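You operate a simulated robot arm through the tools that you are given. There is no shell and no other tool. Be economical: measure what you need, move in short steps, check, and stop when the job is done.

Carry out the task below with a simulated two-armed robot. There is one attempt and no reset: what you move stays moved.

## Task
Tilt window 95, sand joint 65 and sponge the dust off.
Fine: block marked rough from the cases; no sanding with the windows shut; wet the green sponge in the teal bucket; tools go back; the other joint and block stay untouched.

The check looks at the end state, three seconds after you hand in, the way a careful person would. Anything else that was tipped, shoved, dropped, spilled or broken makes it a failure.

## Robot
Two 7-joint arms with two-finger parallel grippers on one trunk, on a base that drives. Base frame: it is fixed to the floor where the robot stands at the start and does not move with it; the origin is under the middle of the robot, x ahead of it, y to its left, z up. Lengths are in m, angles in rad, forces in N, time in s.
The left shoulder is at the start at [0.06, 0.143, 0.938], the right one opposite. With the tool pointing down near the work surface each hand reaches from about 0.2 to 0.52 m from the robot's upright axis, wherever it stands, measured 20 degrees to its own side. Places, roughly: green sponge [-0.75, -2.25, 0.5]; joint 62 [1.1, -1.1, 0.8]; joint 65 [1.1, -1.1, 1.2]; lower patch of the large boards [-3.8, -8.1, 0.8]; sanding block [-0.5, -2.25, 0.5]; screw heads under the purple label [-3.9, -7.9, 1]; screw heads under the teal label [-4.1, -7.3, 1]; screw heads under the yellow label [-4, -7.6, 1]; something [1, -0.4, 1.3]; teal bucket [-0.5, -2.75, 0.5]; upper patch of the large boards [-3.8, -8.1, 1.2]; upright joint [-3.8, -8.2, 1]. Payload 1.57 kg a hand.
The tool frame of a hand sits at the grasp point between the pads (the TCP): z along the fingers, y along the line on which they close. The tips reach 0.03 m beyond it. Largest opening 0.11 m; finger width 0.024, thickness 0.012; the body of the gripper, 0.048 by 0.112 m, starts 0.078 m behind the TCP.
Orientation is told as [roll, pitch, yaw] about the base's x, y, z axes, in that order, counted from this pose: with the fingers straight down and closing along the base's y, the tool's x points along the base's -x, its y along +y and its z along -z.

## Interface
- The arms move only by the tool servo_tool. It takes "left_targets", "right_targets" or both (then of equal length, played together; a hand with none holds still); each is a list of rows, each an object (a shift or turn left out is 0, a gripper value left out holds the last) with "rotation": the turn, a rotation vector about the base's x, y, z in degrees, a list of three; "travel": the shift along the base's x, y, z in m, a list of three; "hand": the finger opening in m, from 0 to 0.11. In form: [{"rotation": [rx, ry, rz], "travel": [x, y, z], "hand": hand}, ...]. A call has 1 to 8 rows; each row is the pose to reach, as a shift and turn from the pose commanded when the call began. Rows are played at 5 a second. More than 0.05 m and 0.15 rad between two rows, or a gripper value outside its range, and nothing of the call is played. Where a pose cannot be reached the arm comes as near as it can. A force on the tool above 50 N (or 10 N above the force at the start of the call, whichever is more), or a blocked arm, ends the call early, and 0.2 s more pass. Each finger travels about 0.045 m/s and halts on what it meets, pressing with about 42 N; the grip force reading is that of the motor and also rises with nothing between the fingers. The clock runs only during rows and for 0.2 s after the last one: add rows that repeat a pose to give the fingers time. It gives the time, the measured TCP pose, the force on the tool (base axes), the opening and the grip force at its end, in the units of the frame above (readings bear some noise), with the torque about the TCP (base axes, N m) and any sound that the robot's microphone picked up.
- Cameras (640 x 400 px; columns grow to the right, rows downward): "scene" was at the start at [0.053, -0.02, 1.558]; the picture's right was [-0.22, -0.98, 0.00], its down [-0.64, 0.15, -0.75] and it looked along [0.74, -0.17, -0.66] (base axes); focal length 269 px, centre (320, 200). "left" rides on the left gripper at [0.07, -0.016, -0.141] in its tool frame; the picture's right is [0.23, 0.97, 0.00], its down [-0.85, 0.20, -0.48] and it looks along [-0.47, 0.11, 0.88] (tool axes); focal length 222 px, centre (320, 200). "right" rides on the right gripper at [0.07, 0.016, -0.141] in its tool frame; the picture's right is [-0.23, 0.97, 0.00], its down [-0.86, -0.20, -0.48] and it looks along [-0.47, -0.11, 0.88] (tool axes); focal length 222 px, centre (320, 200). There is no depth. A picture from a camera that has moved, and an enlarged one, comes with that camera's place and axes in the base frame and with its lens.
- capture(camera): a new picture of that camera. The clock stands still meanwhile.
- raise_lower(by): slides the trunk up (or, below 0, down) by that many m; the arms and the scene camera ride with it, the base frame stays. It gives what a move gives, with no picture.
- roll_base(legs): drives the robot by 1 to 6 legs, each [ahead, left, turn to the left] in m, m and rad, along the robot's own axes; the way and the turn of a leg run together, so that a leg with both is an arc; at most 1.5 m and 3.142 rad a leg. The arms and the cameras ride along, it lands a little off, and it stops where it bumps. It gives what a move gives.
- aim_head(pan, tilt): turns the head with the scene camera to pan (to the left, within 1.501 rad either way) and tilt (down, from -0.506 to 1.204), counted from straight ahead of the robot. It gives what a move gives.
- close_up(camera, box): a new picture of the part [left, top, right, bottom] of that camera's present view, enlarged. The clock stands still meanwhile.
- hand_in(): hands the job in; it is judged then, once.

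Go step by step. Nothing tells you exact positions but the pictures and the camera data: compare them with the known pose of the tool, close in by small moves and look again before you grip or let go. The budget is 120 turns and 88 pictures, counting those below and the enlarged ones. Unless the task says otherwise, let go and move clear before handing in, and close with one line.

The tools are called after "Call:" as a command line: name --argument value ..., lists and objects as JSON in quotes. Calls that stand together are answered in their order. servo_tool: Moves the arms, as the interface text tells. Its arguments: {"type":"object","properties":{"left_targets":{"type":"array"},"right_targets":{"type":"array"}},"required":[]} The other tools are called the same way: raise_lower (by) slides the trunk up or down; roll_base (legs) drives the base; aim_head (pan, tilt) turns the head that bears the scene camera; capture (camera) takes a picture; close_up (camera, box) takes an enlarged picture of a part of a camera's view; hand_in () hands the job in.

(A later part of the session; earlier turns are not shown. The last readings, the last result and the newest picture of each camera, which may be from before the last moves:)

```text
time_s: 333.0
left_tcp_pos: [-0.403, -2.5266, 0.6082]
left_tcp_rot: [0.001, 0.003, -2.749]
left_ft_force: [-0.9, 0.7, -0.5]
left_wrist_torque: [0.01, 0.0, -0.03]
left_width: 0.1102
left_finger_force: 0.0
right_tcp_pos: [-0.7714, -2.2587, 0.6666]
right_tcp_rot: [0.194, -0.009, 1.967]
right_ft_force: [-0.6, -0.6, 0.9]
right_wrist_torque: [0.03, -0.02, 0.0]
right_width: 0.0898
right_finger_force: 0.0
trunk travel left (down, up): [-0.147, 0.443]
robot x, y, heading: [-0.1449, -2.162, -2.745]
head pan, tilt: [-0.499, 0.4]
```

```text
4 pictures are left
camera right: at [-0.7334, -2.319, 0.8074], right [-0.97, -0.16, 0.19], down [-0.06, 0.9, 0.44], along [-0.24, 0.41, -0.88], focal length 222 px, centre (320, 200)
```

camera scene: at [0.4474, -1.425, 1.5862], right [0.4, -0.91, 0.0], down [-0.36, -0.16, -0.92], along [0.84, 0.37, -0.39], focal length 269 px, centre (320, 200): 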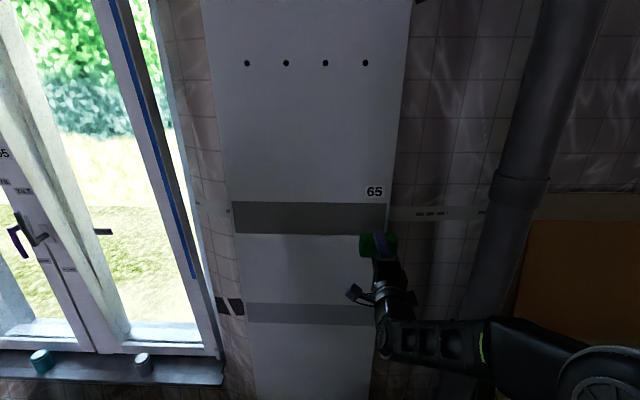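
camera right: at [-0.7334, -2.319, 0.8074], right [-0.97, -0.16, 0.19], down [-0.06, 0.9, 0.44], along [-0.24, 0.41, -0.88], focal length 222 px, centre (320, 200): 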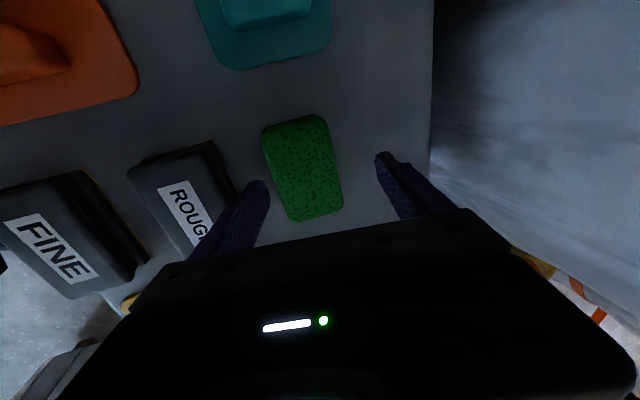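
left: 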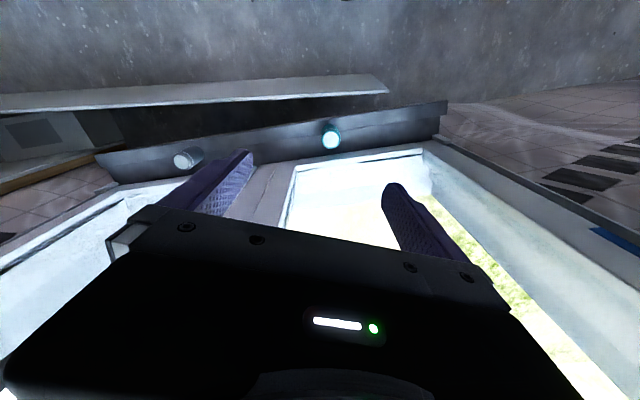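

I shift 5 mm nearer, descend and close on the sponge.

Call:
servo_tool --right_targets '[{"travel": [0.005, 0.002, -0.01]}, {"travel": [0.005, 0.002, -0.03]}, {"travel": [0.005, 0.002, -0.043]}, {"travel": [0.005, 0.002, -0.043], "hand": 0.05}, {"travel": [0.005, 0.002, -0.043], "hand": 0.05}, {"travel": [0.005, 0.002, -0.043], "hand": 0.05}, {"travel": [0.005, 0.002, -0.043], "hand": 0.05}]'

```text
time_s: 334.6
left_tcp_pos: [-0.4019, -2.5267, 0.6087]
left_tcp_rot: [-0.001, 0.002, -2.748]
left_ft_force: [0.6, 0.1, 0.3]
left_wrist_torque: [-0.03, -0.01, -0.01]
left_width: 0.1101
left_finger_force: 0.1
right_tcp_pos: [-0.7676, -2.2565, 0.6236]
right_tcp_rot: [0.194, -0.008, 1.965]
right_ft_force: [0.2, -0.6, -0.1]
right_wrist_torque: [0.01, 0.02, 0.01]
right_width: 0.0634
right_finger_force: 35.2
trunk travel left (down, up): [-0.147, 0.443]
robot x, y, heading: [-0.1434, -2.1593, -2.746]
head pan, tilt: [-0.499, 0.4]
```

Gripped. I lift, pull in, level, and drive over to the bucket.

Call:
raise_lower --by 0.25

Call:
servo_tool --right_targets '[{"travel": [0.037, 0.0155, 0]}, {"rotation": [1.9, -4.6, 0], "travel": [0.074, 0.031, 0]}, {"rotation": [3.9, -9.2, 0], "travel": [0.11, 0.0466, 0]}, {"rotation": [4.1, -9.9, 0], "travel": [0.147, 0.062, 0]}, {"rotation": [4.1, -9.9, 0], "travel": [0.166, 0.07, 0]}]'

Call:
roll_base --legs '[[-0.06, 0, 0], [0, 0.5, 0.004]]'

```text
time_s: 337.2
left_tcp_pos: [-0.4023, -2.528, 0.8582]
left_tcp_rot: [0.0, 0.003, -2.747]
left_ft_force: [0.5, 0.7, -1.0]
left_wrist_torque: [-0.03, -0.02, 0.04]
left_width: 0.11
left_finger_force: 0.1
right_tcp_pos: [-0.7669, -2.2564, 0.8726]
right_tcp_rot: [0.193, -0.007, 1.966]
right_ft_force: [1.0, -1.3, 0.2]
right_wrist_torque: [0.03, 0.02, 0.01]
right_width: 0.0618
right_finger_force: 41.9
trunk travel left (down, up): [-0.397, 0.193]
robot x, y, heading: [-0.1437, -2.1606, -2.75]
head pan, tilt: [-0.499, 0.4]
```

```text
time_s: 338.4
left_tcp_pos: [-0.4016, -2.5268, 0.8589]
left_tcp_rot: [0.001, 0.004, -2.749]
left_ft_force: [0.0, 0.3, 0.1]
left_wrist_torque: [-0.01, -0.01, 0.02]
left_width: 0.1101
left_finger_force: 0.1
right_tcp_pos: [-0.6008, -2.1868, 0.8741]
right_tcp_rot: [0.007, -0.006, 1.968]
right_ft_force: [0.8, -0.3, 0.4]
right_wrist_torque: [0.02, 0.01, -0.03]
right_width: 0.0615
right_finger_force: 42.4
trunk travel left (down, up): [-0.397, 0.193]
robot x, y, heading: [-0.1429, -2.1571, -2.744]
head pan, tilt: [-0.499, 0.4]
```

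```text
time_s: 341.9
left_tcp_pos: [-0.1502, -2.9664, 0.8589]
left_tcp_rot: [0.001, 0.005, -2.742]
left_ft_force: [0.5, 0.4, 0.9]
left_wrist_torque: [0.0, -0.01, 0.0]
left_width: 0.1098
left_finger_force: 0.1
right_tcp_pos: [-0.3526, -2.6282, 0.8743]
right_tcp_rot: [0.005, -0.009, 1.974]
right_ft_force: [-0.5, 0.2, -0.3]
right_wrist_torque: [0.01, 0.0, 0.01]
right_width: 0.0606
right_finger_force: 42.4
trunk travel left (down, up): [-0.397, 0.193]
robot x, y, heading: [0.1045, -2.5952, -2.739]
head pan, tilt: [-0.499, 0.4]
```

Same stance as last time; I repeat the dip.

Call:
servo_tool --right_targets '[{"travel": [-0.035, -0.006, -0.02]}, {"travel": [-0.07, -0.012, -0.05]}, {"travel": [-0.102, -0.018, -0.085]}, {"travel": [-0.102, -0.018, -0.115]}, {"travel": [-0.102, -0.018, -0.145]}, {"travel": [-0.102, -0.018, -0.145]}]'

Call:
raise_lower --by -0.15

Call:
servo_tool --right_targets '[{"travel": [0, 0, -0.03]}, {"travel": [0, 0, -0.06]}, {"travel": [0, 0, -0.09]}, {"travel": [0, 0, -0.115]}, {"travel": [0, 0, -0.13]}, {"travel": [0, 0, -0.13]}, {"travel": [0, 0, -0.13]}, {"travel": [0, 0, -0.13]}]'

Call:
raise_lower --by 0.2

Call:
servo_tool --right_targets '[{"travel": [0, 0, 0.0]}, {"travel": [0, 0, 0.0]}, {"travel": [0, 0, 0.0]}, {"travel": [0, 0, 0.0]}, {"travel": [0, 0, 0.0]}, {"travel": [0, 0, 0.02]}, {"travel": [0, 0, 0.02]}]'

```text
time_s: 343.3
left_tcp_pos: [-0.1519, -2.9676, 0.8592]
left_tcp_rot: [-0.002, 0.004, -2.742]
left_ft_force: [0.5, 0.2, 0.0]
left_wrist_torque: [0.02, 0.05, -0.01]
left_width: 0.1101
left_finger_force: 0.1
right_tcp_pos: [-0.4541, -2.6454, 0.7286]
right_tcp_rot: [0.006, -0.008, 1.972]
right_ft_force: [-0.6, 0.0, -0.3]
right_wrist_torque: [0.0, 0.0, 0.0]
right_width: 0.0603
right_finger_force: 42.1
trunk travel left (down, up): [-0.397, 0.193]
robot x, y, heading: [0.1037, -2.5958, -2.745]
head pan, tilt: [-0.499, 0.4]
```

```text
time_s: 345.1
left_tcp_pos: [-0.1498, -2.9675, 0.7088]
left_tcp_rot: [0.001, 0.004, -2.742]
left_ft_force: [0.8, 0.2, -0.3]
left_wrist_torque: [-0.01, -0.03, -0.01]
left_width: 0.1099
left_finger_force: 0.0
right_tcp_pos: [-0.4545, -2.6471, 0.579]
right_tcp_rot: [0.006, -0.009, 1.975]
right_ft_force: [-0.8, -0.4, -0.5]
right_wrist_torque: [-0.03, 0.02, 0.04]
right_width: 0.0599
right_finger_force: 42.2
trunk travel left (down, up): [-0.247, 0.343]
robot x, y, heading: [0.1077, -2.5938, -2.737]
head pan, tilt: [-0.499, 0.4]
```

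```text
time_s: 346.9
left_tcp_pos: [-0.1527, -2.9667, 0.7085]
left_tcp_rot: [-0.001, 0.003, -2.741]
left_ft_force: [1.0, -0.1, 0.3]
left_wrist_torque: [0.0, 0.03, 0.0]
left_width: 0.1099
left_finger_force: 0.1
right_tcp_pos: [-0.4538, -2.646, 0.4488]
right_tcp_rot: [0.007, -0.008, 1.975]
right_ft_force: [0.5, -0.2, -0.1]
right_wrist_torque: [0.0, 0.01, 0.03]
right_width: 0.0598
right_finger_force: 41.9
trunk travel left (down, up): [-0.247, 0.343]
robot x, y, heading: [0.1062, -2.5941, -2.742]
head pan, tilt: [-0.499, 0.4]
```

```text
time_s: 349.0
left_tcp_pos: [-0.1518, -2.9681, 0.9072]
left_tcp_rot: [-0.001, 0.002, -2.742]
left_ft_force: [0.7, 0.1, 0.6]
left_wrist_torque: [-0.02, -0.01, -0.01]
left_width: 0.1097
left_finger_force: 0.0
right_tcp_pos: [-0.4533, -2.6472, 0.6502]
right_tcp_rot: [0.005, -0.009, 1.972]
right_ft_force: [0.2, 0.3, -0.6]
right_wrist_torque: [-0.05, -0.02, -0.01]
right_width: 0.059
right_finger_force: 42.5
trunk travel left (down, up): [-0.447, 0.143]
robot x, y, heading: [0.1063, -2.5974, -2.739]
head pan, tilt: [-0.499, 0.4]
```

```text
time_s: 350.6
left_tcp_pos: [-0.1507, -2.9663, 0.908]
left_tcp_rot: [0.001, 0.003, -2.74]
left_ft_force: [0.5, 0.1, 0.8]
left_wrist_torque: [0.0, 0.0, 0.0]
left_width: 0.1103
left_finger_force: 0.0
right_tcp_pos: [-0.4532, -2.646, 0.6705]
right_tcp_rot: [0.007, -0.008, 1.973]
right_ft_force: [0.2, 0.1, -1.0]
right_wrist_torque: [0.0, -0.02, 0.0]
right_width: 0.0586
right_finger_force: 41.9
trunk travel left (down, up): [-0.447, 0.143]
robot x, y, heading: [0.1029, -2.5984, -2.744]
head pan, tilt: [-0.499, 0.4]
```

Wet again. I raise, drive back to the wall stance and bring the sponge to face the board.

Call:
raise_lower --by 0.09

Call:
roll_base --legs '[[-0.45, 0, 0], [0, -0.69, 0], [0, 0, -2.63]]'

Call:
servo_tool --right_targets '[{"rotation": [0, 0, -3.75], "travel": [0.0054, -0.0253, 0.031]}, {"rotation": [0, 0, -7.5], "travel": [0.0109, -0.0506, 0.062]}, {"rotation": [0, 0, -11.25], "travel": [0.0163, -0.0759, 0.093]}, {"rotation": [0, 0, -15], "travel": [0.0218, -0.1012, 0.124]}, {"rotation": [0, 0, -18.75], "travel": [0.0272, -0.1265, 0.155]}, {"rotation": [0, 0, -22.5], "travel": [0.0326, -0.1518, 0.186]}, {"rotation": [0, 0, -26.25], "travel": [0.0381, -0.1771, 0.217]}, {"rotation": [0, 0, -30], "travel": [0.0435, -0.2025, 0.248]}]'

Call:
servo_tool --right_targets '[{"rotation": [3.1, -7.38, 0], "travel": [0.015, -0.001, 0.018]}, {"rotation": [6.2, -14.76, 0], "travel": [0.03, -0.002, 0.036]}, {"rotation": [9.3, -22.14, 0], "travel": [0.045, -0.003, 0.054]}, {"rotation": [12.4, -29.52, 0], "travel": [0.06, -0.004, 0.072]}, {"rotation": [15.5, -36.9, 0], "travel": [0.075, -0.005, 0.09]}, {"rotation": [18.6, -44.28, 0], "travel": [0.09, -0.006, 0.108]}, {"rotation": [21.7, -51.66, 0], "travel": [0.105, -0.007, 0.126]}, {"rotation": [24.8, -59.04, 0], "travel": [0.12, -0.008, 0.144]}]'

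Call:
servo_tool --right_targets '[{"rotation": [3.1, -7.38, 0], "travel": [0.015, -0.001, 0.018]}, {"rotation": [6.2, -14.76, 0], "travel": [0.03, -0.002, 0.036]}, {"rotation": [9.3, -22.14, 0], "travel": [0.045, -0.003, 0.054]}, {"rotation": [12.4, -29.5, 0], "travel": [0.045, -0.003, 0.05]}, {"rotation": [12.8, -30.3, 0], "travel": [0.045, -0.003, 0.046]}, {"rotation": [12.8, -30.3, 0], "travel": [0.045, -0.003, 0.046]}]'

```text
time_s: 351.9
left_tcp_pos: [-0.1514, -2.9667, 0.9984]
left_tcp_rot: [0.001, 0.004, -2.742]
left_ft_force: [-0.7, 1.3, -0.2]
left_wrist_torque: [-0.02, 0.02, -0.02]
left_width: 0.1102
left_finger_force: 0.0
right_tcp_pos: [-0.4543, -2.6462, 0.7599]
right_tcp_rot: [0.007, -0.009, 1.972]
right_ft_force: [-0.5, -0.7, -0.3]
right_wrist_torque: [0.0, 0.01, 0.04]
right_width: 0.0588
right_finger_force: 42.1
trunk travel left (down, up): [-0.537, 0.053]
robot x, y, heading: [0.105, -2.5965, -2.743]
head pan, tilt: [-0.499, 0.4]
```

```text
time_s: 364.3
left_tcp_pos: [0.3084, -1.3368, 0.9985]
left_tcp_rot: [0.0, 0.004, 0.886]
left_ft_force: [0.2, 0.4, -0.3]
left_wrist_torque: [0.01, 0.0, -0.01]
left_width: 0.1097
left_finger_force: 0.0
right_tcp_pos: [0.7257, -1.4778, 0.7595]
right_tcp_rot: [0.008, -0.007, -0.679]
right_ft_force: [0.4, 0.3, -0.1]
right_wrist_torque: [0.02, -0.01, 0.01]
right_width: 0.0587
right_finger_force: 41.8
trunk travel left (down, up): [-0.537, 0.053]
robot x, y, heading: [0.2534, -1.7828, 0.888]
head pan, tilt: [-0.499, 0.4]
```

```text
time_s: 366.1
left_tcp_pos: [0.3078, -1.3377, 0.9992]
left_tcp_rot: [0.001, 0.0, 0.886]
left_ft_force: [0.0, -0.2, -0.5]
left_wrist_torque: [0.03, 0.0, -0.01]
left_width: 0.1098
left_finger_force: 0.1
right_tcp_pos: [0.7687, -1.6815, 1.0089]
right_tcp_rot: [0.01, -0.008, -1.206]
right_ft_force: [0.5, -0.4, -0.6]
right_wrist_torque: [0.0, 0.01, 0.03]
right_width: 0.0586
right_finger_force: 41.8
trunk travel left (down, up): [-0.537, 0.053]
robot x, y, heading: [0.2557, -1.7863, 0.887]
head pan, tilt: [-0.499, 0.4]
```

```text
time_s: 367.9
left_tcp_pos: [0.3084, -1.3376, 0.9987]
left_tcp_rot: [0.0, 0.005, 0.888]
left_ft_force: [-0.3, 0.1, -0.8]
left_wrist_torque: [0.03, 0.03, 0.0]
left_width: 0.1099
left_finger_force: 0.0
right_tcp_pos: [0.887, -1.6884, 1.1475]
right_tcp_rot: [1.093, 0.022, -1.197]
right_ft_force: [0.3, 0.1, -0.3]
right_wrist_torque: [0.01, 0.0, 0.01]
right_width: 0.0588
right_finger_force: 42.0
right hand out of reach, approached as far as the arm can: row 8
trunk travel left (down, up): [-0.537, 0.053]
robot x, y, heading: [0.2573, -1.7831, 0.888]
head pan, tilt: [-0.499, 0.4]
```

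```text
time_s: 369.3
left_tcp_pos: [0.3066, -1.3366, 0.9997]
left_tcp_rot: [0.0, 0.004, 0.887]
left_ft_force: [0.3, 0.6, 0.2]
left_wrist_torque: [0.04, -0.02, -0.01]
left_width: 0.11
left_finger_force: 0.1
right_tcp_pos: [0.9311, -1.6927, 1.194]
right_tcp_rot: [1.699, 0.034, -1.177]
right_ft_force: [-0.2, 0.1, 0.5]
right_wrist_torque: [0.01, 0.03, 0.02]
right_width: 0.0586
right_finger_force: 41.7
trunk travel left (down, up): [-0.537, 0.053]
robot x, y, heading: [0.2553, -1.7832, 0.884]
head pan, tilt: [-0.499, 0.4]
```

I drive in (keeping this heading) and advance to just before contact.

Call:
roll_base --legs '[[0.35, 0.1196, 0]]'

Call:
servo_tool --right_targets '[{"rotation": [-0.9, -0.4, 0], "travel": [0.018, 0.022, 0.006]}, {"rotation": [-1.7, -0.7, 0], "travel": [0.045, 0.045, 0.006]}, {"rotation": [-1.7, -0.7, 0], "travel": [0.07, 0.058, 0.006]}, {"rotation": [-1.7, -0.7, 0], "travel": [0.083, 0.064, 0.006]}, {"rotation": [-1.7, -0.7, 0], "travel": [0.083, 0.064, 0.006]}]'

```text
time_s: 371.6
left_tcp_pos: [0.4356, -0.9898, 0.9978]
left_tcp_rot: [-0.001, 0.003, 0.886]
left_ft_force: [-0.8, 0.5, 0.8]
left_wrist_torque: [-0.02, 0.03, 0.03]
left_width: 0.11
left_finger_force: 0.0
right_tcp_pos: [1.059, -1.3463, 1.1934]
right_tcp_rot: [1.697, 0.034, -1.178]
right_ft_force: [0.5, -0.4, -0.7]
right_wrist_torque: [-0.05, 0.0, -0.01]
right_width: 0.0585
right_finger_force: 42.2
trunk travel left (down, up): [-0.537, 0.053]
robot x, y, heading: [0.3824, -1.4388, 0.888]
head pan, tilt: [-0.499, 0.4]
```

```text
time_s: 372.8
left_tcp_pos: [0.4357, -0.9916, 0.9987]
left_tcp_rot: [0.0, 0.002, 0.887]
left_ft_force: [1.4, -0.1, -0.4]
left_wrist_torque: [-0.03, 0.0, -0.01]
left_width: 0.1099
left_finger_force: 0.0
right_tcp_pos: [1.1412, -1.283, 1.1989]
right_tcp_rot: [1.699, 0.002, -1.178]
right_ft_force: [-0.8, 0.2, -0.6]
right_wrist_torque: [0.0, -0.02, -0.01]
right_width: 0.0588
right_finger_force: 42.1
trunk travel left (down, up): [-0.537, 0.053]
robot x, y, heading: [0.383, -1.4415, 0.883]
head pan, tilt: [-0.499, 0.4]
```

I press and wipe leftwards along the strip.

Call:
servo_tool --right_targets '[{"travel": [0.012, 0.005, 0]}, {"travel": [0.0199, 0.0084, 0]}, {"travel": [0.0245, -0.0027, 0]}, {"travel": [0.0199, 0.0084, 0]}, {"travel": [0.0089, 0.0363, 0]}, {"travel": [-0.0021, 0.0642, 0]}, {"travel": [-0.0131, 0.0921, 0]}, {"travel": [-0.0241, 0.12, 0]}]'

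Call:
servo_tool --right_targets '[{"travel": [-0.011, 0.0279, 0]}, {"travel": [-0.022, 0.0558, 0]}, {"travel": [-0.033, 0.0837, 0]}, {"travel": [-0.044, 0.1116, 0]}, {"travel": [-0.055, 0.1395, 0]}, {"travel": [-0.066, 0.1674, 0]}, {"travel": [-0.077, 0.1953, 0]}]'

```text
time_s: 374.6
left_tcp_pos: [0.4317, -0.9922, 1.0005]
left_tcp_rot: [-0.002, -0.003, 0.889]
left_ft_force: [-0.4, -0.1, 0.3]
left_wrist_torque: [-0.02, 0.01, -0.04]
left_width: 0.1099
left_finger_force: 0.0
right_tcp_pos: [1.1126, -1.166, 1.2032]
right_tcp_rot: [1.704, 0.001, -1.177]
right_ft_force: [-25.7, -23.6, -0.6]
right_wrist_torque: [-0.62, 0.62, -1.06]
right_width: 0.0588
right_finger_force: 41.9
trunk travel left (down, up): [-0.537, 0.053]
robot x, y, heading: [0.382, -1.4377, 0.886]
head pan, tilt: [-0.499, 0.4]
```

```text
time_s: 376.2
left_tcp_pos: [0.4321, -0.9939, 1.0001]
left_tcp_rot: [0.0, -0.001, 0.887]
left_ft_force: [0.0, -0.7, 0.4]
left_wrist_torque: [0.01, 0.0, 0.0]
left_width: 0.1101
left_finger_force: 0.2
right_tcp_pos: [1.0354, -0.9686, 1.2038]
right_tcp_rot: [1.704, 0.002, -1.177]
right_ft_force: [-28.3, -24.0, -1.5]
right_wrist_torque: [-0.59, 0.75, -0.51]
right_width: 0.0586
right_finger_force: 41.4
trunk travel left (down, up): [-0.537, 0.053]
robot x, y, heading: [0.3796, -1.4386, 0.886]
head pan, tilt: [-0.499, 0.4]
```

Continue to the left end, then wipe all the way back right and withdraw.

Call:
servo_tool --right_targets '[{"travel": [-0.011, 0.0279, 0]}, {"travel": [-0.022, 0.0558, 0]}, {"travel": [-0.011, 0.0279, 0]}, {"travel": [0, 0, 0]}, {"travel": [0.011, -0.0279, 0]}, {"travel": [0.022, -0.0558, 0]}, {"travel": [0.033, -0.0837, 0]}, {"travel": [0.044, -0.1116, 0]}]'

Call:
servo_tool --right_targets '[{"travel": [0.011, -0.0279, 0]}, {"travel": [0.022, -0.0558, 0]}, {"travel": [0.033, -0.0837, 0]}, {"travel": [0.044, -0.1116, 0]}, {"travel": [0.055, -0.1395, 0]}, {"travel": [0.066, -0.1674, 0]}, {"travel": [0.077, -0.1953, 0]}, {"travel": [0.081, -0.2055, 0]}]'

Call:
servo_tool --right_targets '[{"travel": [0.0018, 0.0008, 0]}, {"travel": [0.0055, -0.0085, 0]}, {"travel": [0.0018, 0.0008, 0]}, {"travel": [-0.028, -0.0117, 0]}, {"travel": [-0.06, -0.025, -0.01]}, {"travel": [-0.1, -0.035, -0.015]}, {"travel": [-0.125, -0.055, -0.02]}, {"travel": [-0.11, -0.095, -0.02]}]'

Call:
close_up --camera "scene" --box '[220, 170, 420, 340]'

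```text
time_s: 378.0
left_tcp_pos: [0.4325, -0.9923, 0.9997]
left_tcp_rot: [-0.004, -0.001, 0.888]
left_ft_force: [-1.0, 0.3, 0.0]
left_wrist_torque: [0.01, 0.0, 0.04]
left_width: 0.1103
left_finger_force: 0.1
right_tcp_pos: [1.0774, -1.0775, 1.2052]
right_tcp_rot: [1.702, 0.002, -1.173]
right_ft_force: [-34.3, -3.3, 0.6]
right_wrist_torque: [-0.01, 0.84, 0.76]
right_width: 0.0585
right_finger_force: 41.4
trunk travel left (down, up): [-0.537, 0.053]
robot x, y, heading: [0.3829, -1.4371, 0.884]
head pan, tilt: [-0.499, 0.4]
```

```text
time_s: 379.8
left_tcp_pos: [0.4332, -0.9903, 0.9985]
left_tcp_rot: [-0.005, 0.001, 0.887]
left_ft_force: [-0.1, -0.1, 0.3]
left_wrist_torque: [-0.02, -0.02, -0.02]
left_width: 0.1099
left_finger_force: 0.1
right_tcp_pos: [1.1615, -1.2857, 1.2038]
right_tcp_rot: [1.702, 0.001, -1.179]
right_ft_force: [-28.7, -0.8, 0.3]
right_wrist_torque: [-0.04, 0.67, 0.64]
right_width: 0.0586
right_finger_force: 42.0
trunk travel left (down, up): [-0.537, 0.053]
robot x, y, heading: [0.3825, -1.4386, 0.889]
head pan, tilt: [-0.499, 0.4]
```

```text
time_s: 381.6
left_tcp_pos: [0.4345, -0.9918, 0.9991]
left_tcp_rot: [0.0, 0.001, 0.887]
left_ft_force: [-0.2, 0.2, 0.4]
left_wrist_torque: [-0.02, 0.01, -0.01]
left_width: 0.1099
left_finger_force: 0.0
right_tcp_pos: [1.054, -1.381, 1.1805]
right_tcp_rot: [1.701, 0.002, -1.177]
right_ft_force: [0.7, -0.4, -0.9]
right_wrist_torque: [-0.02, 0.02, 0.03]
right_width: 0.0585
right_finger_force: 41.3
trunk travel left (down, up): [-0.537, 0.053]
robot x, y, heading: [0.3802, -1.4366, 0.884]
head pan, tilt: [-0.499, 0.4]
```

```text
2.35 times, centred on (320, 255) of scene
camera zoom: at [0.4495, -1.4278, 1.5862], right [0.38, -0.93, 0.0], down [-0.36, -0.15, -0.92], along [0.85, 0.35, -0.39], focal length 633 px, centre (320, 71)
```

zoom: 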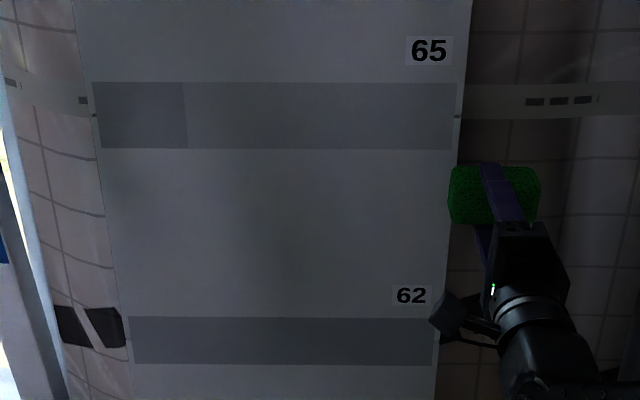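

Segments 2–4 are now sanded and clean, but segment 1 (left) still has the raw tone, so it needs one firmer round. I return the sponge first.

Call:
roll_base --legs '[[-0.3507, -0.13, 0.034]]'

Call:
servo_tool --right_targets '[{"rotation": [-3.37, 7.39, 0], "travel": [-0.0154, 0.0047, -0.0142]}, {"rotation": [-6.74, 14.78, 0], "travel": [-0.0308, 0.0094, -0.0284]}, {"rotation": [-10.11, 22.17, 0], "travel": [-0.0462, 0.0141, -0.0426]}, {"rotation": [-13.48, 29.56, 0], "travel": [-0.0616, 0.0188, -0.0568]}, {"rotation": [-16.85, 36.95, 0], "travel": [-0.077, 0.0235, -0.071]}, {"rotation": [-20.22, 44.34, 0], "travel": [-0.0924, 0.0282, -0.0852]}, {"rotation": [-23.59, 51.73, 0], "travel": [-0.1078, 0.0329, -0.0994]}, {"rotation": [-26.96, 59.12, 0], "travel": [-0.1232, 0.0376, -0.1136]}]'

Call:
servo_tool --right_targets '[{"rotation": [-3.37, 7.39, 0], "travel": [-0.0154, 0.0047, -0.0142]}, {"rotation": [-6.74, 14.78, 0], "travel": [-0.0308, 0.0094, -0.0284]}, {"rotation": [-10.11, 22.17, 0], "travel": [-0.0462, 0.0141, -0.0426]}, {"rotation": [-13.48, 29.56, 0], "travel": [-0.0616, 0.0188, -0.0568]}, {"rotation": [-13.48, 29.56, 0], "travel": [-0.0616, 0.0188, -0.0568]}]'

Call:
servo_tool --right_targets '[{"rotation": [0, 0, 8]}, {"rotation": [0, 0, 16]}, {"rotation": [0, 0, 24]}, {"rotation": [0, 0, 28.2]}, {"rotation": [0, 0, 28.2]}]'

Call:
roll_base --legs '[[0, 0, 2.625], [0.3, 0.177, 0]]'

```text
time_s: 384.0
left_tcp_pos: [0.3054, -1.3439, 0.9981]
left_tcp_rot: [0.001, 0.001, 0.923]
left_ft_force: [0.6, -0.3, 0.0]
left_wrist_torque: [0.0, -0.02, 0.03]
left_width: 0.1099
left_finger_force: 0.1
right_tcp_pos: [0.9381, -1.7089, 1.1796]
right_tcp_rot: [1.701, 0.002, -1.141]
right_ft_force: [-0.7, -0.7, -0.3]
right_wrist_torque: [0.0, 0.01, 0.04]
right_width: 0.0588
right_finger_force: 42.2
trunk travel left (down, up): [-0.537, 0.053]
robot x, y, heading: [0.2699, -1.7908, 0.926]
head pan, tilt: [-0.499, 0.4]
```

```text
time_s: 385.8
left_tcp_pos: [0.3075, -1.3418, 0.9991]
left_tcp_rot: [0.001, 0.005, 0.92]
left_ft_force: [0.7, -0.7, 0.1]
left_wrist_torque: [-0.03, 0.06, 0.02]
left_width: 0.1102
left_finger_force: 0.1
right_tcp_pos: [0.8158, -1.6711, 1.0647]
right_tcp_rot: [0.564, 0.001, -1.144]
right_ft_force: [0.6, 0.6, 0.0]
right_wrist_torque: [0.01, 0.01, -0.02]
right_width: 0.0586
right_finger_force: 42.3
trunk travel left (down, up): [-0.537, 0.053]
robot x, y, heading: [0.2732, -1.7893, 0.921]
head pan, tilt: [-0.499, 0.4]
```

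```text
time_s: 387.0
left_tcp_pos: [0.307, -1.3429, 0.9975]
left_tcp_rot: [-0.001, 0.003, 0.922]
left_ft_force: [0.4, -1.1, -0.1]
left_wrist_torque: [0.0, -0.02, -0.01]
left_width: 0.1099
left_finger_force: 0.1
right_tcp_pos: [0.7534, -1.6516, 1.0104]
right_tcp_rot: [-0.005, -0.001, -1.145]
right_ft_force: [-0.7, 0.0, -0.9]
right_wrist_torque: [0.03, 0.04, -0.03]
right_width: 0.0585
right_finger_force: 41.7
trunk travel left (down, up): [-0.537, 0.053]
robot x, y, heading: [0.2661, -1.7933, 0.922]
head pan, tilt: [-0.499, 0.4]
```

```text
time_s: 388.2
left_tcp_pos: [0.3062, -1.3423, 0.9991]
left_tcp_rot: [-0.001, 0.004, 0.922]
left_ft_force: [0.4, -0.1, 0.6]
left_wrist_torque: [0.03, 0.01, -0.03]
left_width: 0.1098
left_finger_force: 0.0
right_tcp_pos: [0.7535, -1.652, 1.008]
right_tcp_rot: [-0.001, 0.0, -0.651]
right_ft_force: [-0.2, 0.1, 0.1]
right_wrist_torque: [0.02, -0.01, 0.03]
right_width: 0.0587
right_finger_force: 42.3
trunk travel left (down, up): [-0.537, 0.053]
robot x, y, heading: [0.2677, -1.7905, 0.924]
head pan, tilt: [-0.499, 0.4]
```

```text
time_s: 396.6
left_tcp_pos: [-0.1857, -2.4508, 0.9988]
left_tcp_rot: [0.0, 0.003, -2.723]
left_ft_force: [0.6, 0.3, -0.2]
left_wrist_torque: [0.03, -0.01, -0.05]
left_width: 0.11
left_finger_force: 0.0
right_tcp_pos: [-0.4288, -1.9636, 1.0095]
right_tcp_rot: [-0.001, -0.003, 1.985]
right_ft_force: [0.0, -0.7, 0.1]
right_wrist_torque: [0.0, -0.04, -0.02]
right_width: 0.0587
right_finger_force: 42.0
trunk travel left (down, up): [-0.537, 0.053]
robot x, y, heading: [0.0672, -2.0746, -2.722]
head pan, tilt: [-0.499, 0.4]
```

Call:
roll_base --legs '[[0, 0, -0.021], [0.234, 0, 0]]'

Call:
servo_tool --right_targets '[{"travel": [0, 0, 0.04]}, {"travel": [0, 0, 0.08]}, {"travel": [0, 0, 0.12]}, {"travel": [0, 0, 0.12]}]'

Call:
raise_lower --by -0.39

```text
time_s: 398.8
left_tcp_pos: [-0.4106, -2.5365, 0.9979]
left_tcp_rot: [0.0, 0.004, -2.743]
left_ft_force: [-0.3, -0.1, -0.1]
left_wrist_torque: [-0.01, -0.03, 0.01]
left_width: 0.1097
left_finger_force: 0.1
right_tcp_pos: [-0.6432, -2.0442, 1.0092]
right_tcp_rot: [-0.005, 0.002, 1.966]
right_ft_force: [-0.4, 0.0, -0.7]
right_wrist_torque: [0.01, -0.02, 0.01]
right_width: 0.0587
right_finger_force: 41.9
trunk travel left (down, up): [-0.537, 0.053]
robot x, y, heading: [-0.1529, -2.1698, -2.747]
head pan, tilt: [-0.499, 0.4]
```

```text
time_s: 399.8
left_tcp_pos: [-0.4089, -2.536, 0.9986]
left_tcp_rot: [-0.001, 0.003, -2.745]
left_ft_force: [0.3, 0.4, -0.6]
left_wrist_torque: [-0.01, -0.05, -0.01]
left_width: 0.11
left_finger_force: 0.0
right_tcp_pos: [-0.6423, -2.0441, 1.1276]
right_tcp_rot: [-0.002, 0.0, 1.965]
right_ft_force: [0.6, -0.3, -0.1]
right_wrist_torque: [0.02, 0.0, -0.02]
right_width: 0.0583
right_finger_force: 42.0
trunk travel left (down, up): [-0.537, 0.053]
robot x, y, heading: [-0.1531, -2.1666, -2.744]
head pan, tilt: [-0.499, 0.4]
```

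```text
time_s: 403.5
left_tcp_pos: [-0.4091, -2.5365, 0.6096]
left_tcp_rot: [-0.001, 0.004, -2.745]
left_ft_force: [-0.6, -1.1, -0.7]
left_wrist_torque: [-0.05, 0.0, -0.03]
left_width: 0.1102
left_finger_force: 0.1
right_tcp_pos: [-0.642, -2.0447, 0.7375]
right_tcp_rot: [-0.001, -0.001, 1.965]
right_ft_force: [0.0, 0.0, -1.1]
right_wrist_torque: [0.01, -0.02, 0.02]
right_width: 0.0585
right_finger_force: 41.7
trunk travel left (down, up): [-0.147, 0.443]
robot x, y, heading: [-0.1525, -2.1678, -2.743]
head pan, tilt: [-0.499, 0.4]
```

Position known; I carry the sponge to its (original) spot, release it, and in the same sequence grip the ROUGH block.

Call:
servo_tool --right_targets '[{"rotation": [-0.6, 1.45, 0], "travel": [-0.0197, -0.0307, -0.007]}, {"rotation": [-1.2, 2.9, 0], "travel": [-0.0394, -0.0614, -0.014]}, {"rotation": [-1.85, 4.4, 0], "travel": [-0.0591, -0.0921, -0.021]}, {"rotation": [-2.5, 5.8, 0], "travel": [-0.0789, -0.1229, -0.028]}, {"rotation": [-3.1, 7.3, 0], "travel": [-0.0986, -0.1536, -0.035]}, {"rotation": [-3.7, 8.7, 0], "travel": [-0.1183, -0.1843, -0.042]}, {"rotation": [-4.3, 10.2, 0], "travel": [-0.138, -0.215, -0.05]}, {"rotation": [-4.3, 10.2, 0], "travel": [-0.138, -0.215, -0.05]}]'

Call:
servo_tool --right_targets '[{"travel": [0, 0, -0.03]}, {"travel": [0, 0, -0.055]}, {"travel": [0, 0, -0.064]}, {"travel": [0, 0, -0.064], "hand": 0.09}, {"travel": [0, 0, -0.064], "hand": 0.09}, {"travel": [0, 0, -0.064], "hand": 0.09}, {"travel": [0, 0, -0.064], "hand": 0.09}]'

```text
time_s: 405.3
left_tcp_pos: [-0.4098, -2.5346, 0.6077]
left_tcp_rot: [0.0, 0.003, -2.746]
left_ft_force: [-0.1, -0.3, 0.7]
left_wrist_torque: [0.03, 0.02, -0.02]
left_width: 0.1101
left_finger_force: 0.0
right_tcp_pos: [-0.7816, -2.2585, 0.6878]
right_tcp_rot: [0.19, 0.002, 1.966]
right_ft_force: [0.1, 0.3, -0.5]
right_wrist_torque: [-0.01, -0.03, -0.01]
right_width: 0.0585
right_finger_force: 42.3
trunk travel left (down, up): [-0.147, 0.443]
robot x, y, heading: [-0.149, -2.1713, -2.75]
head pan, tilt: [-0.499, 0.4]
```

```text
time_s: 406.9
left_tcp_pos: [-0.4073, -2.5355, 0.6088]
left_tcp_rot: [0.0, 0.003, -2.745]
left_ft_force: [0.7, 0.5, -0.2]
left_wrist_torque: [0.02, 0.01, -0.03]
left_width: 0.11
left_finger_force: 0.1
right_tcp_pos: [-0.7804, -2.2594, 0.6256]
right_tcp_rot: [0.192, 0.001, 1.964]
right_ft_force: [0.5, 0.3, 0.2]
right_wrist_torque: [-0.04, 0.05, 0.02]
right_width: 0.09
right_finger_force: 0.1
trunk travel left (down, up): [-0.147, 0.443]
robot x, y, heading: [-0.1548, -2.165, -2.744]
head pan, tilt: [-0.499, 0.4]
```

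Sponge released. Now I grip the block, lift, drive to the wall and pitch, as proven before.

Call:
servo_tool --right_targets '[{"travel": [0, 0, 0.04]}, {"travel": [0, 0, 0.08]}, {"rotation": [1.4, -3.4, 0], "travel": [0.037, 0.0146, 0.08]}, {"rotation": [2.8, -6.8, 0], "travel": [0.075, 0.0293, 0.08], "hand": 0.098}, {"rotation": [4.3, -10.2, 0], "travel": [0.1124, 0.044, 0.08]}, {"rotation": [4.3, -10.2, 0], "travel": [0.1124, 0.044, 0.045]}, {"rotation": [4.3, -10.2, 0], "travel": [0.1124, 0.044, 0.01]}, {"rotation": [4.3, -10.2, 0], "travel": [0.1124, 0.044, -0.0115]}]'

Call:
servo_tool --right_targets '[{"hand": 0.098}, {"hand": 0.03}, {"hand": 0.03}, {"hand": 0.03}, {"hand": 0.03}, {"hand": 0.03}]'

Call:
raise_lower --by 0.39

Call:
servo_tool --right_targets '[{"rotation": [0, 0, -6.0], "travel": [0.0046, 0.0371, 0]}, {"rotation": [0, 0, -12.0], "travel": [0.0091, 0.0742, 0]}, {"rotation": [0, 0, -18.0], "travel": [0.0137, 0.1113, 0]}, {"rotation": [0, 0, -24.0], "travel": [0.0182, 0.1484, 0]}, {"rotation": [0, 0, -30.0], "travel": [0.0228, 0.1855, 0]}, {"rotation": [0, 0, -30.0], "travel": [0.0228, 0.1855, 0]}]'

Call:
roll_base --legs '[[-0.3, 0, 0], [-0.24, -0.19, 0], [0, 0, -2.62]]'

Call:
servo_tool --right_targets '[{"rotation": [3.1, -7.38, 0], "travel": [0.015, -0.001, 0.018]}, {"rotation": [6.2, -14.76, 0], "travel": [0.03, -0.002, 0.036]}, {"rotation": [9.3, -22.14, 0], "travel": [0.045, -0.003, 0.054]}, {"rotation": [12.4, -29.52, 0], "travel": [0.06, -0.004, 0.072]}, {"rotation": [15.5, -36.9, 0], "travel": [0.075, -0.005, 0.09]}, {"rotation": [18.6, -44.28, 0], "travel": [0.09, -0.006, 0.108]}, {"rotation": [21.7, -51.66, 0], "travel": [0.105, -0.007, 0.126]}, {"rotation": [24.8, -59.04, 0], "travel": [0.12, -0.008, 0.144]}]'

Call:
servo_tool --right_targets '[{"rotation": [3.1, -7.38, 0], "travel": [0.015, -0.001, 0.018]}, {"rotation": [6.2, -14.76, 0], "travel": [0.03, -0.002, 0.036]}, {"rotation": [9.3, -22.14, 0], "travel": [0.045, -0.003, 0.054]}, {"rotation": [10.1, -23.9, 0], "travel": [0.045, -0.003, 0.054]}, {"rotation": [10.1, -23.9, 0], "travel": [0.045, -0.003, 0.054]}]'

```text
time_s: 408.7
left_tcp_pos: [-0.4086, -2.5365, 0.6089]
left_tcp_rot: [0.0, 0.002, -2.745]
left_ft_force: [0.0, 0.7, 1.4]
left_wrist_torque: [0.0, 0.0, 0.02]
left_width: 0.1101
left_finger_force: 0.1
right_tcp_pos: [-0.6692, -2.2154, 0.6122]
right_tcp_rot: [-0.001, 0.002, 1.964]
right_ft_force: [0.1, 0.9, 0.0]
right_wrist_torque: [-0.02, 0.0, 0.0]
right_width: 0.0981
right_finger_force: 0.1
trunk travel left (down, up): [-0.147, 0.443]
robot x, y, heading: [-0.1501, -2.1723, -2.745]
head pan, tilt: [-0.499, 0.4]
```

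```text
time_s: 410.1
left_tcp_pos: [-0.409, -2.5358, 0.6079]
left_tcp_rot: [-0.002, 0.004, -2.746]
left_ft_force: [0.0, 0.6, -1.0]
left_wrist_torque: [-0.02, 0.02, -0.01]
left_width: 0.1099
left_finger_force: 0.2
right_tcp_pos: [-0.6685, -2.2149, 0.6119]
right_tcp_rot: [-0.003, 0.003, 1.965]
right_ft_force: [-0.2, 0.1, 0.6]
right_wrist_torque: [0.01, 0.04, 0.01]
right_width: 0.0644
right_finger_force: 41.9
trunk travel left (down, up): [-0.147, 0.443]
robot x, y, heading: [-0.1492, -2.1665, -2.746]
head pan, tilt: [-0.499, 0.4]
```

```text
time_s: 413.9
left_tcp_pos: [-0.4093, -2.5358, 0.9977]
left_tcp_rot: [0.001, 0.004, -2.746]
left_ft_force: [-0.3, 0.0, -0.5]
left_wrist_torque: [0.02, -0.01, 0.02]
left_width: 0.1102
left_finger_force: 0.1
right_tcp_pos: [-0.669, -2.2153, 1.0019]
right_tcp_rot: [-0.002, 0.001, 1.966]
right_ft_force: [0.0, 0.7, -1.6]
right_wrist_torque: [0.0, -0.01, 0.0]
right_width: 0.0642
right_finger_force: 41.8
trunk travel left (down, up): [-0.537, 0.053]
robot x, y, heading: [-0.1479, -2.1663, -2.741]
head pan, tilt: [-0.499, 0.4]
```

```text
time_s: 415.2
left_tcp_pos: [-0.4102, -2.536, 0.9992]
left_tcp_rot: [0.0, 0.004, -2.744]
left_ft_force: [0.2, -0.5, 0.4]
left_wrist_torque: [0.0, 0.0, 0.01]
left_width: 0.11
left_finger_force: 0.1
right_tcp_pos: [-0.6453, -2.0292, 1.003]
right_tcp_rot: [-0.001, 0.0, 1.441]
right_ft_force: [-1.1, -0.8, -1.2]
right_wrist_torque: [-0.04, 0.01, 0.04]
right_width: 0.0644
right_finger_force: 41.9
trunk travel left (down, up): [-0.537, 0.053]
robot x, y, heading: [-0.1524, -2.1667, -2.741]
head pan, tilt: [-0.499, 0.4]
```

```text
time_s: 425.1
left_tcp_pos: [0.3135, -1.3342, 0.999]
left_tcp_rot: [-0.001, 0.002, 0.922]
left_ft_force: [0.2, -0.5, 0.8]
left_wrist_torque: [-0.06, -0.02, 0.01]
left_width: 0.1099
left_finger_force: 0.1
right_tcp_pos: [0.7699, -1.6542, 1.0037]
right_tcp_rot: [0.0, 0.002, -1.176]
right_ft_force: [0.4, 0.2, -1.6]
right_wrist_torque: [0.05, 0.02, -0.02]
right_width: 0.0642
right_finger_force: 42.0
trunk travel left (down, up): [-0.537, 0.053]
robot x, y, heading: [0.272, -1.7809, 0.923]
head pan, tilt: [-0.499, 0.4]
```

```text
time_s: 426.9
left_tcp_pos: [0.3131, -1.3348, 0.9991]
left_tcp_rot: [0.0, 0.004, 0.921]
left_ft_force: [0.3, 0.3, 0.2]
left_wrist_torque: [0.0, 0.01, -0.04]
left_width: 0.11
left_finger_force: 0.0
right_tcp_pos: [0.8899, -1.6625, 1.1467]
right_tcp_rot: [1.118, 0.004, -1.176]
right_ft_force: [0.4, -0.6, -1.1]
right_wrist_torque: [0.01, 0.0, 0.01]
right_width: 0.064
right_finger_force: 42.0
trunk travel left (down, up): [-0.537, 0.053]
robot x, y, heading: [0.2737, -1.7831, 0.915]
head pan, tilt: [-0.499, 0.4]
```

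```text
time_s: 428.1
left_tcp_pos: [0.3126, -1.3341, 0.9983]
left_tcp_rot: [0.001, 0.003, 0.922]
left_ft_force: [-0.8, -0.1, -0.6]
left_wrist_torque: [-0.02, 0.04, -0.01]
left_width: 0.11
left_finger_force: 0.0
right_tcp_pos: [0.9367, -1.6637, 1.2004]
right_tcp_rot: [1.569, 0.004, -1.171]
right_ft_force: [-0.4, -0.5, -1.3]
right_wrist_torque: [0.01, -0.01, 0.01]
right_width: 0.0643
right_finger_force: 41.9
trunk travel left (down, up): [-0.537, 0.053]
robot x, y, heading: [0.2737, -1.7833, 0.922]
head pan, tilt: [-0.499, 0.4]
```

I drive in and take the block to just short of contact over the left segment.

Call:
roll_base --legs '[[0.345, 0.122, 0]]'

Call:
servo_tool --right_targets '[{"rotation": [0, 0, -0.6], "travel": [-0.0027, 0.0463, 0.002]}, {"rotation": [0, 0, -1.2], "travel": [-0.0054, 0.0927, 0.004]}, {"rotation": [0, 0, -1.2], "travel": [-0.0081, 0.139, 0.005]}, {"rotation": [0, 0, -1.2], "travel": [-0.0108, 0.1854, 0.005]}, {"rotation": [0, 0, -1.2], "travel": [-0.0134, 0.2317, 0.005]}, {"rotation": [0, 0, -1.2], "travel": [-0.0161, 0.2781, 0.005]}, {"rotation": [0, 0, -1.2], "travel": [-0.0188, 0.3244, 0.005]}, {"rotation": [0, 0, -1.2], "travel": [-0.0215, 0.3708, 0.005]}]'

```text
time_s: 430.5
left_tcp_pos: [0.4241, -0.9835, 0.9983]
left_tcp_rot: [0.0, 0.004, 0.92]
left_ft_force: [-0.3, -0.4, -0.2]
left_wrist_torque: [0.01, 0.01, -0.02]
left_width: 0.1098
left_finger_force: 0.1
right_tcp_pos: [1.0476, -1.3157, 1.2003]
right_tcp_rot: [1.569, 0.003, -1.174]
right_ft_force: [1.8, 0.9, -1.0]
right_wrist_torque: [0.03, 0.0, 0.0]
right_width: 0.0642
right_finger_force: 42.3
trunk travel left (down, up): [-0.537, 0.053]
robot x, y, heading: [0.3874, -1.4316, 0.919]
head pan, tilt: [-0.499, 0.4]
```

```text
time_s: 432.3
left_tcp_pos: [0.4249, -0.9837, 0.9985]
left_tcp_rot: [-0.001, 0.003, 0.921]
left_ft_force: [0.1, 0.1, -0.1]
left_wrist_torque: [-0.02, -0.01, 0.0]
left_width: 0.11
left_finger_force: 0.1
right_tcp_pos: [1.0259, -0.9437, 1.2036]
right_tcp_rot: [1.567, 0.002, -1.193]
right_ft_force: [0.4, -0.4, -0.5]
right_wrist_torque: [-0.03, 0.05, -0.02]
right_width: 0.0639
right_finger_force: 42.0
trunk travel left (down, up): [-0.537, 0.053]
robot x, y, heading: [0.3864, -1.4319, 0.92]
head pan, tilt: [-0.499, 0.4]
```

I press to ~25 N and rub the left segment repeatedly.

Call:
servo_tool --right_targets '[{"travel": [0.006, 0.0025, 0]}, {"travel": [0.0105, 0.0044, 0]}, {"travel": [0.0132, 0.0055, 0]}, {"travel": [0.0022, 0.0334, 0]}, {"travel": [0.0132, 0.0055, 0]}, {"travel": [0.0242, -0.0224, 0]}, {"travel": [0.0132, 0.0055, 0]}, {"travel": [0.0022, 0.0334, 0]}]'

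Call:
servo_tool --right_targets '[{"travel": [0.011, -0.0279, 0]}, {"travel": [0.022, -0.0558, 0]}, {"travel": [0.011, -0.0279, 0]}, {"travel": [0, 0, 0]}, {"travel": [0.011, -0.0279, 0]}, {"travel": [0.022, -0.0558, 0]}, {"travel": [0.011, -0.0279, 0]}, {"travel": [0, 0, 0]}]'

Call:
servo_tool --right_targets '[{"travel": [0.011, -0.0279, 0]}, {"travel": [0.022, -0.0558, 0]}, {"travel": [0.011, -0.0279, 0]}, {"travel": [0.001, 0.0004, 0]}, {"travel": [0.012, -0.0275, 0]}, {"travel": [0.023, -0.0554, 0]}, {"travel": [0.012, -0.0275, 0]}, {"travel": [0.001, 0.0004, 0]}]'

Call:
servo_tool --right_targets '[{"travel": [0.011, -0.0279, 0]}, {"travel": [0.022, -0.0558, 0]}, {"travel": [0.011, -0.0279, 0]}, {"travel": [0, 0, 0]}, {"travel": [0.011, -0.0279, 0]}, {"travel": [0.022, -0.0558, 0]}, {"travel": [0.011, -0.0279, 0]}, {"travel": [0, 0, 0]}]'

Call:
servo_tool --right_targets '[{"travel": [0.011, -0.0279, 0]}, {"travel": [0.022, -0.0558, 0]}, {"travel": [0.011, -0.0279, 0]}, {"travel": [0, 0, 0]}, {"travel": [0.011, -0.0279, 0]}, {"travel": [0.022, -0.0558, 0]}, {"travel": [0.011, -0.0279, 0]}, {"travel": [0, 0, 0]}]'

```text
time_s: 434.1
left_tcp_pos: [0.4223, -0.9864, 0.9993]
left_tcp_rot: [0.0, 0.001, 0.921]
left_ft_force: [-0.7, -0.3, 0.4]
left_wrist_torque: [0.01, -0.02, -0.01]
left_width: 0.11
left_finger_force: 0.0
right_tcp_pos: [1.0254, -0.9146, 1.2082]
right_tcp_rot: [1.572, 0.005, -1.196]
right_ft_force: [-20.3, -13.6, -3.3]
right_wrist_torque: [-0.08, -0.01, -1.37]
right_width: 0.0641
right_finger_force: 42.5
trunk travel left (down, up): [-0.537, 0.053]
robot x, y, heading: [0.3835, -1.4335, 0.919]
head pan, tilt: [-0.499, 0.4]
```

```text
time_s: 435.9
left_tcp_pos: [0.4231, -0.9857, 0.9993]
left_tcp_rot: [-0.003, 0.001, 0.919]
left_ft_force: [1.2, -0.7, -0.9]
left_wrist_torque: [0.03, 0.01, 0.03]
left_width: 0.1099
left_finger_force: 0.2
right_tcp_pos: [1.0267, -0.9131, 1.2072]
right_tcp_rot: [1.57, 0.006, -1.195]
right_ft_force: [-18.4, -11.6, -2.9]
right_wrist_torque: [-0.11, -0.06, -0.53]
right_width: 0.0642
right_finger_force: 41.5
trunk travel left (down, up): [-0.537, 0.053]
robot x, y, heading: [0.3873, -1.4333, 0.922]
head pan, tilt: [-0.499, 0.4]
```

```text
time_s: 437.7
left_tcp_pos: [0.4224, -0.9862, 0.9985]
left_tcp_rot: [-0.001, -0.001, 0.92]
left_ft_force: [-0.3, 0.5, 0.2]
left_wrist_torque: [0.0, 0.0, 0.02]
left_width: 0.1103
left_finger_force: 0.0
right_tcp_pos: [1.0279, -0.9139, 1.2092]
right_tcp_rot: [1.571, 0.005, -1.196]
right_ft_force: [-21.2, -14.3, -2.3]
right_wrist_torque: [-0.21, 0.08, -1.31]
right_width: 0.0646
right_finger_force: 41.7
trunk travel left (down, up): [-0.537, 0.053]
robot x, y, heading: [0.3891, -1.4325, 0.922]
head pan, tilt: [-0.499, 0.4]
```

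```text
time_s: 439.5
left_tcp_pos: [0.4221, -0.9861, 0.9994]
left_tcp_rot: [-0.002, 0.002, 0.921]
left_ft_force: [-0.3, 0.9, 0.0]
left_wrist_torque: [0.03, -0.01, -0.03]
left_width: 0.1099
left_finger_force: 0.1
right_tcp_pos: [1.0283, -0.9126, 1.2074]
right_tcp_rot: [1.572, 0.005, -1.198]
right_ft_force: [-13.5, -8.1, -2.9]
right_wrist_torque: [-0.07, 0.04, -1.17]
right_width: 0.064
right_finger_force: 41.7
trunk travel left (down, up): [-0.537, 0.053]
robot x, y, heading: [0.3891, -1.4321, 0.923]
head pan, tilt: [-0.499, 0.4]
```

```text
time_s: 441.3
left_tcp_pos: [0.4234, -0.985, 0.9986]
left_tcp_rot: [-0.002, 0.002, 0.922]
left_ft_force: [0.1, 0.3, 0.9]
left_wrist_torque: [0.0, 0.03, -0.01]
left_width: 0.1101
left_finger_force: 0.0
right_tcp_pos: [1.0298, -0.9139, 1.2081]
right_tcp_rot: [1.572, 0.006, -1.195]
right_ft_force: [-14.3, -8.7, -2.7]
right_wrist_torque: [0.02, -0.01, -1.15]
right_width: 0.0642
right_finger_force: 42.1
trunk travel left (down, up): [-0.537, 0.053]
robot x, y, heading: [0.3845, -1.4342, 0.922]
head pan, tilt: [-0.499, 0.4]
```

Firm, even rubbing of segment 1 is done. I withdraw, fold and return to the crates.

Call:
servo_tool --right_targets '[{"travel": [-0.028, -0.0117, 0]}, {"travel": [-0.06, -0.025, 0]}, {"travel": [-0.09, -0.038, 0]}, {"travel": [-0.12, -0.0504, 0]}]'

Call:
roll_base --legs '[[-0.3565, -0.1175, 0]]'

Call:
servo_tool --right_targets '[{"rotation": [-2.75, 6.98, 0], "travel": [-0.0032, -0.0279, -0.0165]}, {"rotation": [-5.5, 13.96, 0], "travel": [-0.0064, -0.0558, -0.033]}, {"rotation": [-8.25, 20.94, 0], "travel": [-0.0096, -0.0837, -0.0495]}, {"rotation": [-11, 27.92, 0], "travel": [-0.0128, -0.1116, -0.066]}, {"rotation": [-13.75, 34.9, 0], "travel": [-0.016, -0.1395, -0.0825]}, {"rotation": [-16.5, 41.88, 0], "travel": [-0.0192, -0.1674, -0.099]}, {"rotation": [-19.25, 48.86, 0], "travel": [-0.0224, -0.1953, -0.1155]}, {"rotation": [-22, 55.84, 0], "travel": [-0.0256, -0.2232, -0.132]}]'

Call:
servo_tool --right_targets '[{"rotation": [-2.75, 6.98, 0], "travel": [-0.0032, -0.0279, -0.0165]}, {"rotation": [-5.5, 13.96, 0], "travel": [-0.0064, -0.0558, -0.033]}, {"rotation": [-8.25, 20.94, 0], "travel": [-0.0096, -0.0837, -0.0495]}, {"rotation": [-11, 27.92, 0], "travel": [-0.0128, -0.1116, -0.066]}, {"rotation": [-11, 27.92, 0], "travel": [-0.0128, -0.1116, -0.066]}]'

Call:
servo_tool --right_targets '[{"rotation": [0, 0, 8]}, {"rotation": [0, 0, 16]}, {"rotation": [0, 0, 24]}, {"rotation": [0, 0, 31.2]}, {"rotation": [0, 0, 31.2]}]'

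Call:
roll_base --legs '[[0, 0, 2.62], [0.3, 0.177, 0]]'

```text
time_s: 442.3
left_tcp_pos: [0.4237, -0.9841, 0.9985]
left_tcp_rot: [0.001, 0.004, 0.92]
left_ft_force: [1.1, -0.4, 0.3]
left_wrist_torque: [-0.02, -0.01, 0.01]
left_width: 0.11
left_finger_force: 0.1
right_tcp_pos: [0.909, -0.9617, 1.2054]
right_tcp_rot: [1.569, 0.005, -1.194]
right_ft_force: [0.2, 0.0, -1.9]
right_wrist_torque: [0.02, 0.03, -0.01]
right_width: 0.0644
right_finger_force: 42.4
trunk travel left (down, up): [-0.537, 0.053]
robot x, y, heading: [0.3883, -1.4331, 0.921]
head pan, tilt: [-0.499, 0.4]
```

```text
time_s: 444.7
left_tcp_pos: [0.305, -1.3391, 0.9987]
left_tcp_rot: [0.0, 0.002, 0.917]
left_ft_force: [-0.4, -0.7, -0.2]
left_wrist_torque: [0.01, -0.01, -0.01]
left_width: 0.1101
left_finger_force: 0.0
right_tcp_pos: [0.7897, -1.3167, 1.206]
right_tcp_rot: [1.569, 0.005, -1.199]
right_ft_force: [-0.2, 0.2, -1.1]
right_wrist_torque: [0.03, 0.0, 0.02]
right_width: 0.0641
right_finger_force: 41.6
trunk travel left (down, up): [-0.537, 0.053]
robot x, y, heading: [0.2646, -1.7827, 0.914]
head pan, tilt: [-0.499, 0.4]
```

```text
time_s: 446.5
left_tcp_pos: [0.3057, -1.338, 0.999]
left_tcp_rot: [0.0, 0.004, 0.915]
left_ft_force: [-0.4, 0.6, 0.4]
left_wrist_torque: [0.02, 0.0, 0.04]
left_width: 0.1099
left_finger_force: 0.0
right_tcp_pos: [0.7644, -1.5398, 1.0735]
right_tcp_rot: [0.519, 0.003, -1.2]
right_ft_force: [-0.6, 0.7, -1.3]
right_wrist_torque: [0.01, 0.03, 0.01]
right_width: 0.0644
right_finger_force: 41.9
trunk travel left (down, up): [-0.537, 0.053]
robot x, y, heading: [0.2671, -1.785, 0.914]
head pan, tilt: [-0.499, 0.4]
```

```text
time_s: 447.7
left_tcp_pos: [0.3046, -1.3385, 0.9989]
left_tcp_rot: [-0.001, 0.002, 0.916]
left_ft_force: [-0.7, 0.5, -0.1]
left_wrist_torque: [0.02, -0.02, 0.03]
left_width: 0.11
left_finger_force: 0.1
right_tcp_pos: [0.7515, -1.6516, 1.0072]
right_tcp_rot: [-0.003, -0.002, -1.202]
right_ft_force: [0.8, 1.2, -1.2]
right_wrist_torque: [0.0, 0.03, 0.01]
right_width: 0.0643
right_finger_force: 42.1
trunk travel left (down, up): [-0.537, 0.053]
robot x, y, heading: [0.2662, -1.7867, 0.922]
head pan, tilt: [-0.499, 0.4]
```

```text
time_s: 448.9
left_tcp_pos: [0.305, -1.338, 0.999]
left_tcp_rot: [0.0, 0.002, 0.916]
left_ft_force: [-0.2, 0.4, -0.2]
left_wrist_torque: [0.0, -0.01, 0.01]
left_width: 0.1102
left_finger_force: 0.0
right_tcp_pos: [0.7505, -1.6505, 1.0087]
right_tcp_rot: [-0.003, -0.003, -0.652]
right_ft_force: [0.1, -0.1, -1.1]
right_wrist_torque: [0.0, 0.03, 0.04]
right_width: 0.064
right_finger_force: 41.9
trunk travel left (down, up): [-0.537, 0.053]
robot x, y, heading: [0.2642, -1.7834, 0.915]
head pan, tilt: [-0.499, 0.4]
```

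```text
time_s: 457.2
left_tcp_pos: [-0.2204, -2.4213, 0.9985]
left_tcp_rot: [-0.001, 0.002, -2.776]
left_ft_force: [0.6, -0.8, -0.5]
left_wrist_torque: [0.02, -0.02, 0.02]
left_width: 0.11
left_finger_force: 0.0
right_tcp_pos: [-0.4366, -1.9206, 1.0079]
right_tcp_rot: [-0.003, -0.001, 1.936]
right_ft_force: [-0.1, -0.7, -1.2]
right_wrist_torque: [0.0, -0.05, -0.01]
right_width: 0.0638
right_finger_force: 41.9
trunk travel left (down, up): [-0.537, 0.053]
robot x, y, heading: [0.0526, -2.0592, -2.771]
head pan, tilt: [-0.499, 0.4]
```

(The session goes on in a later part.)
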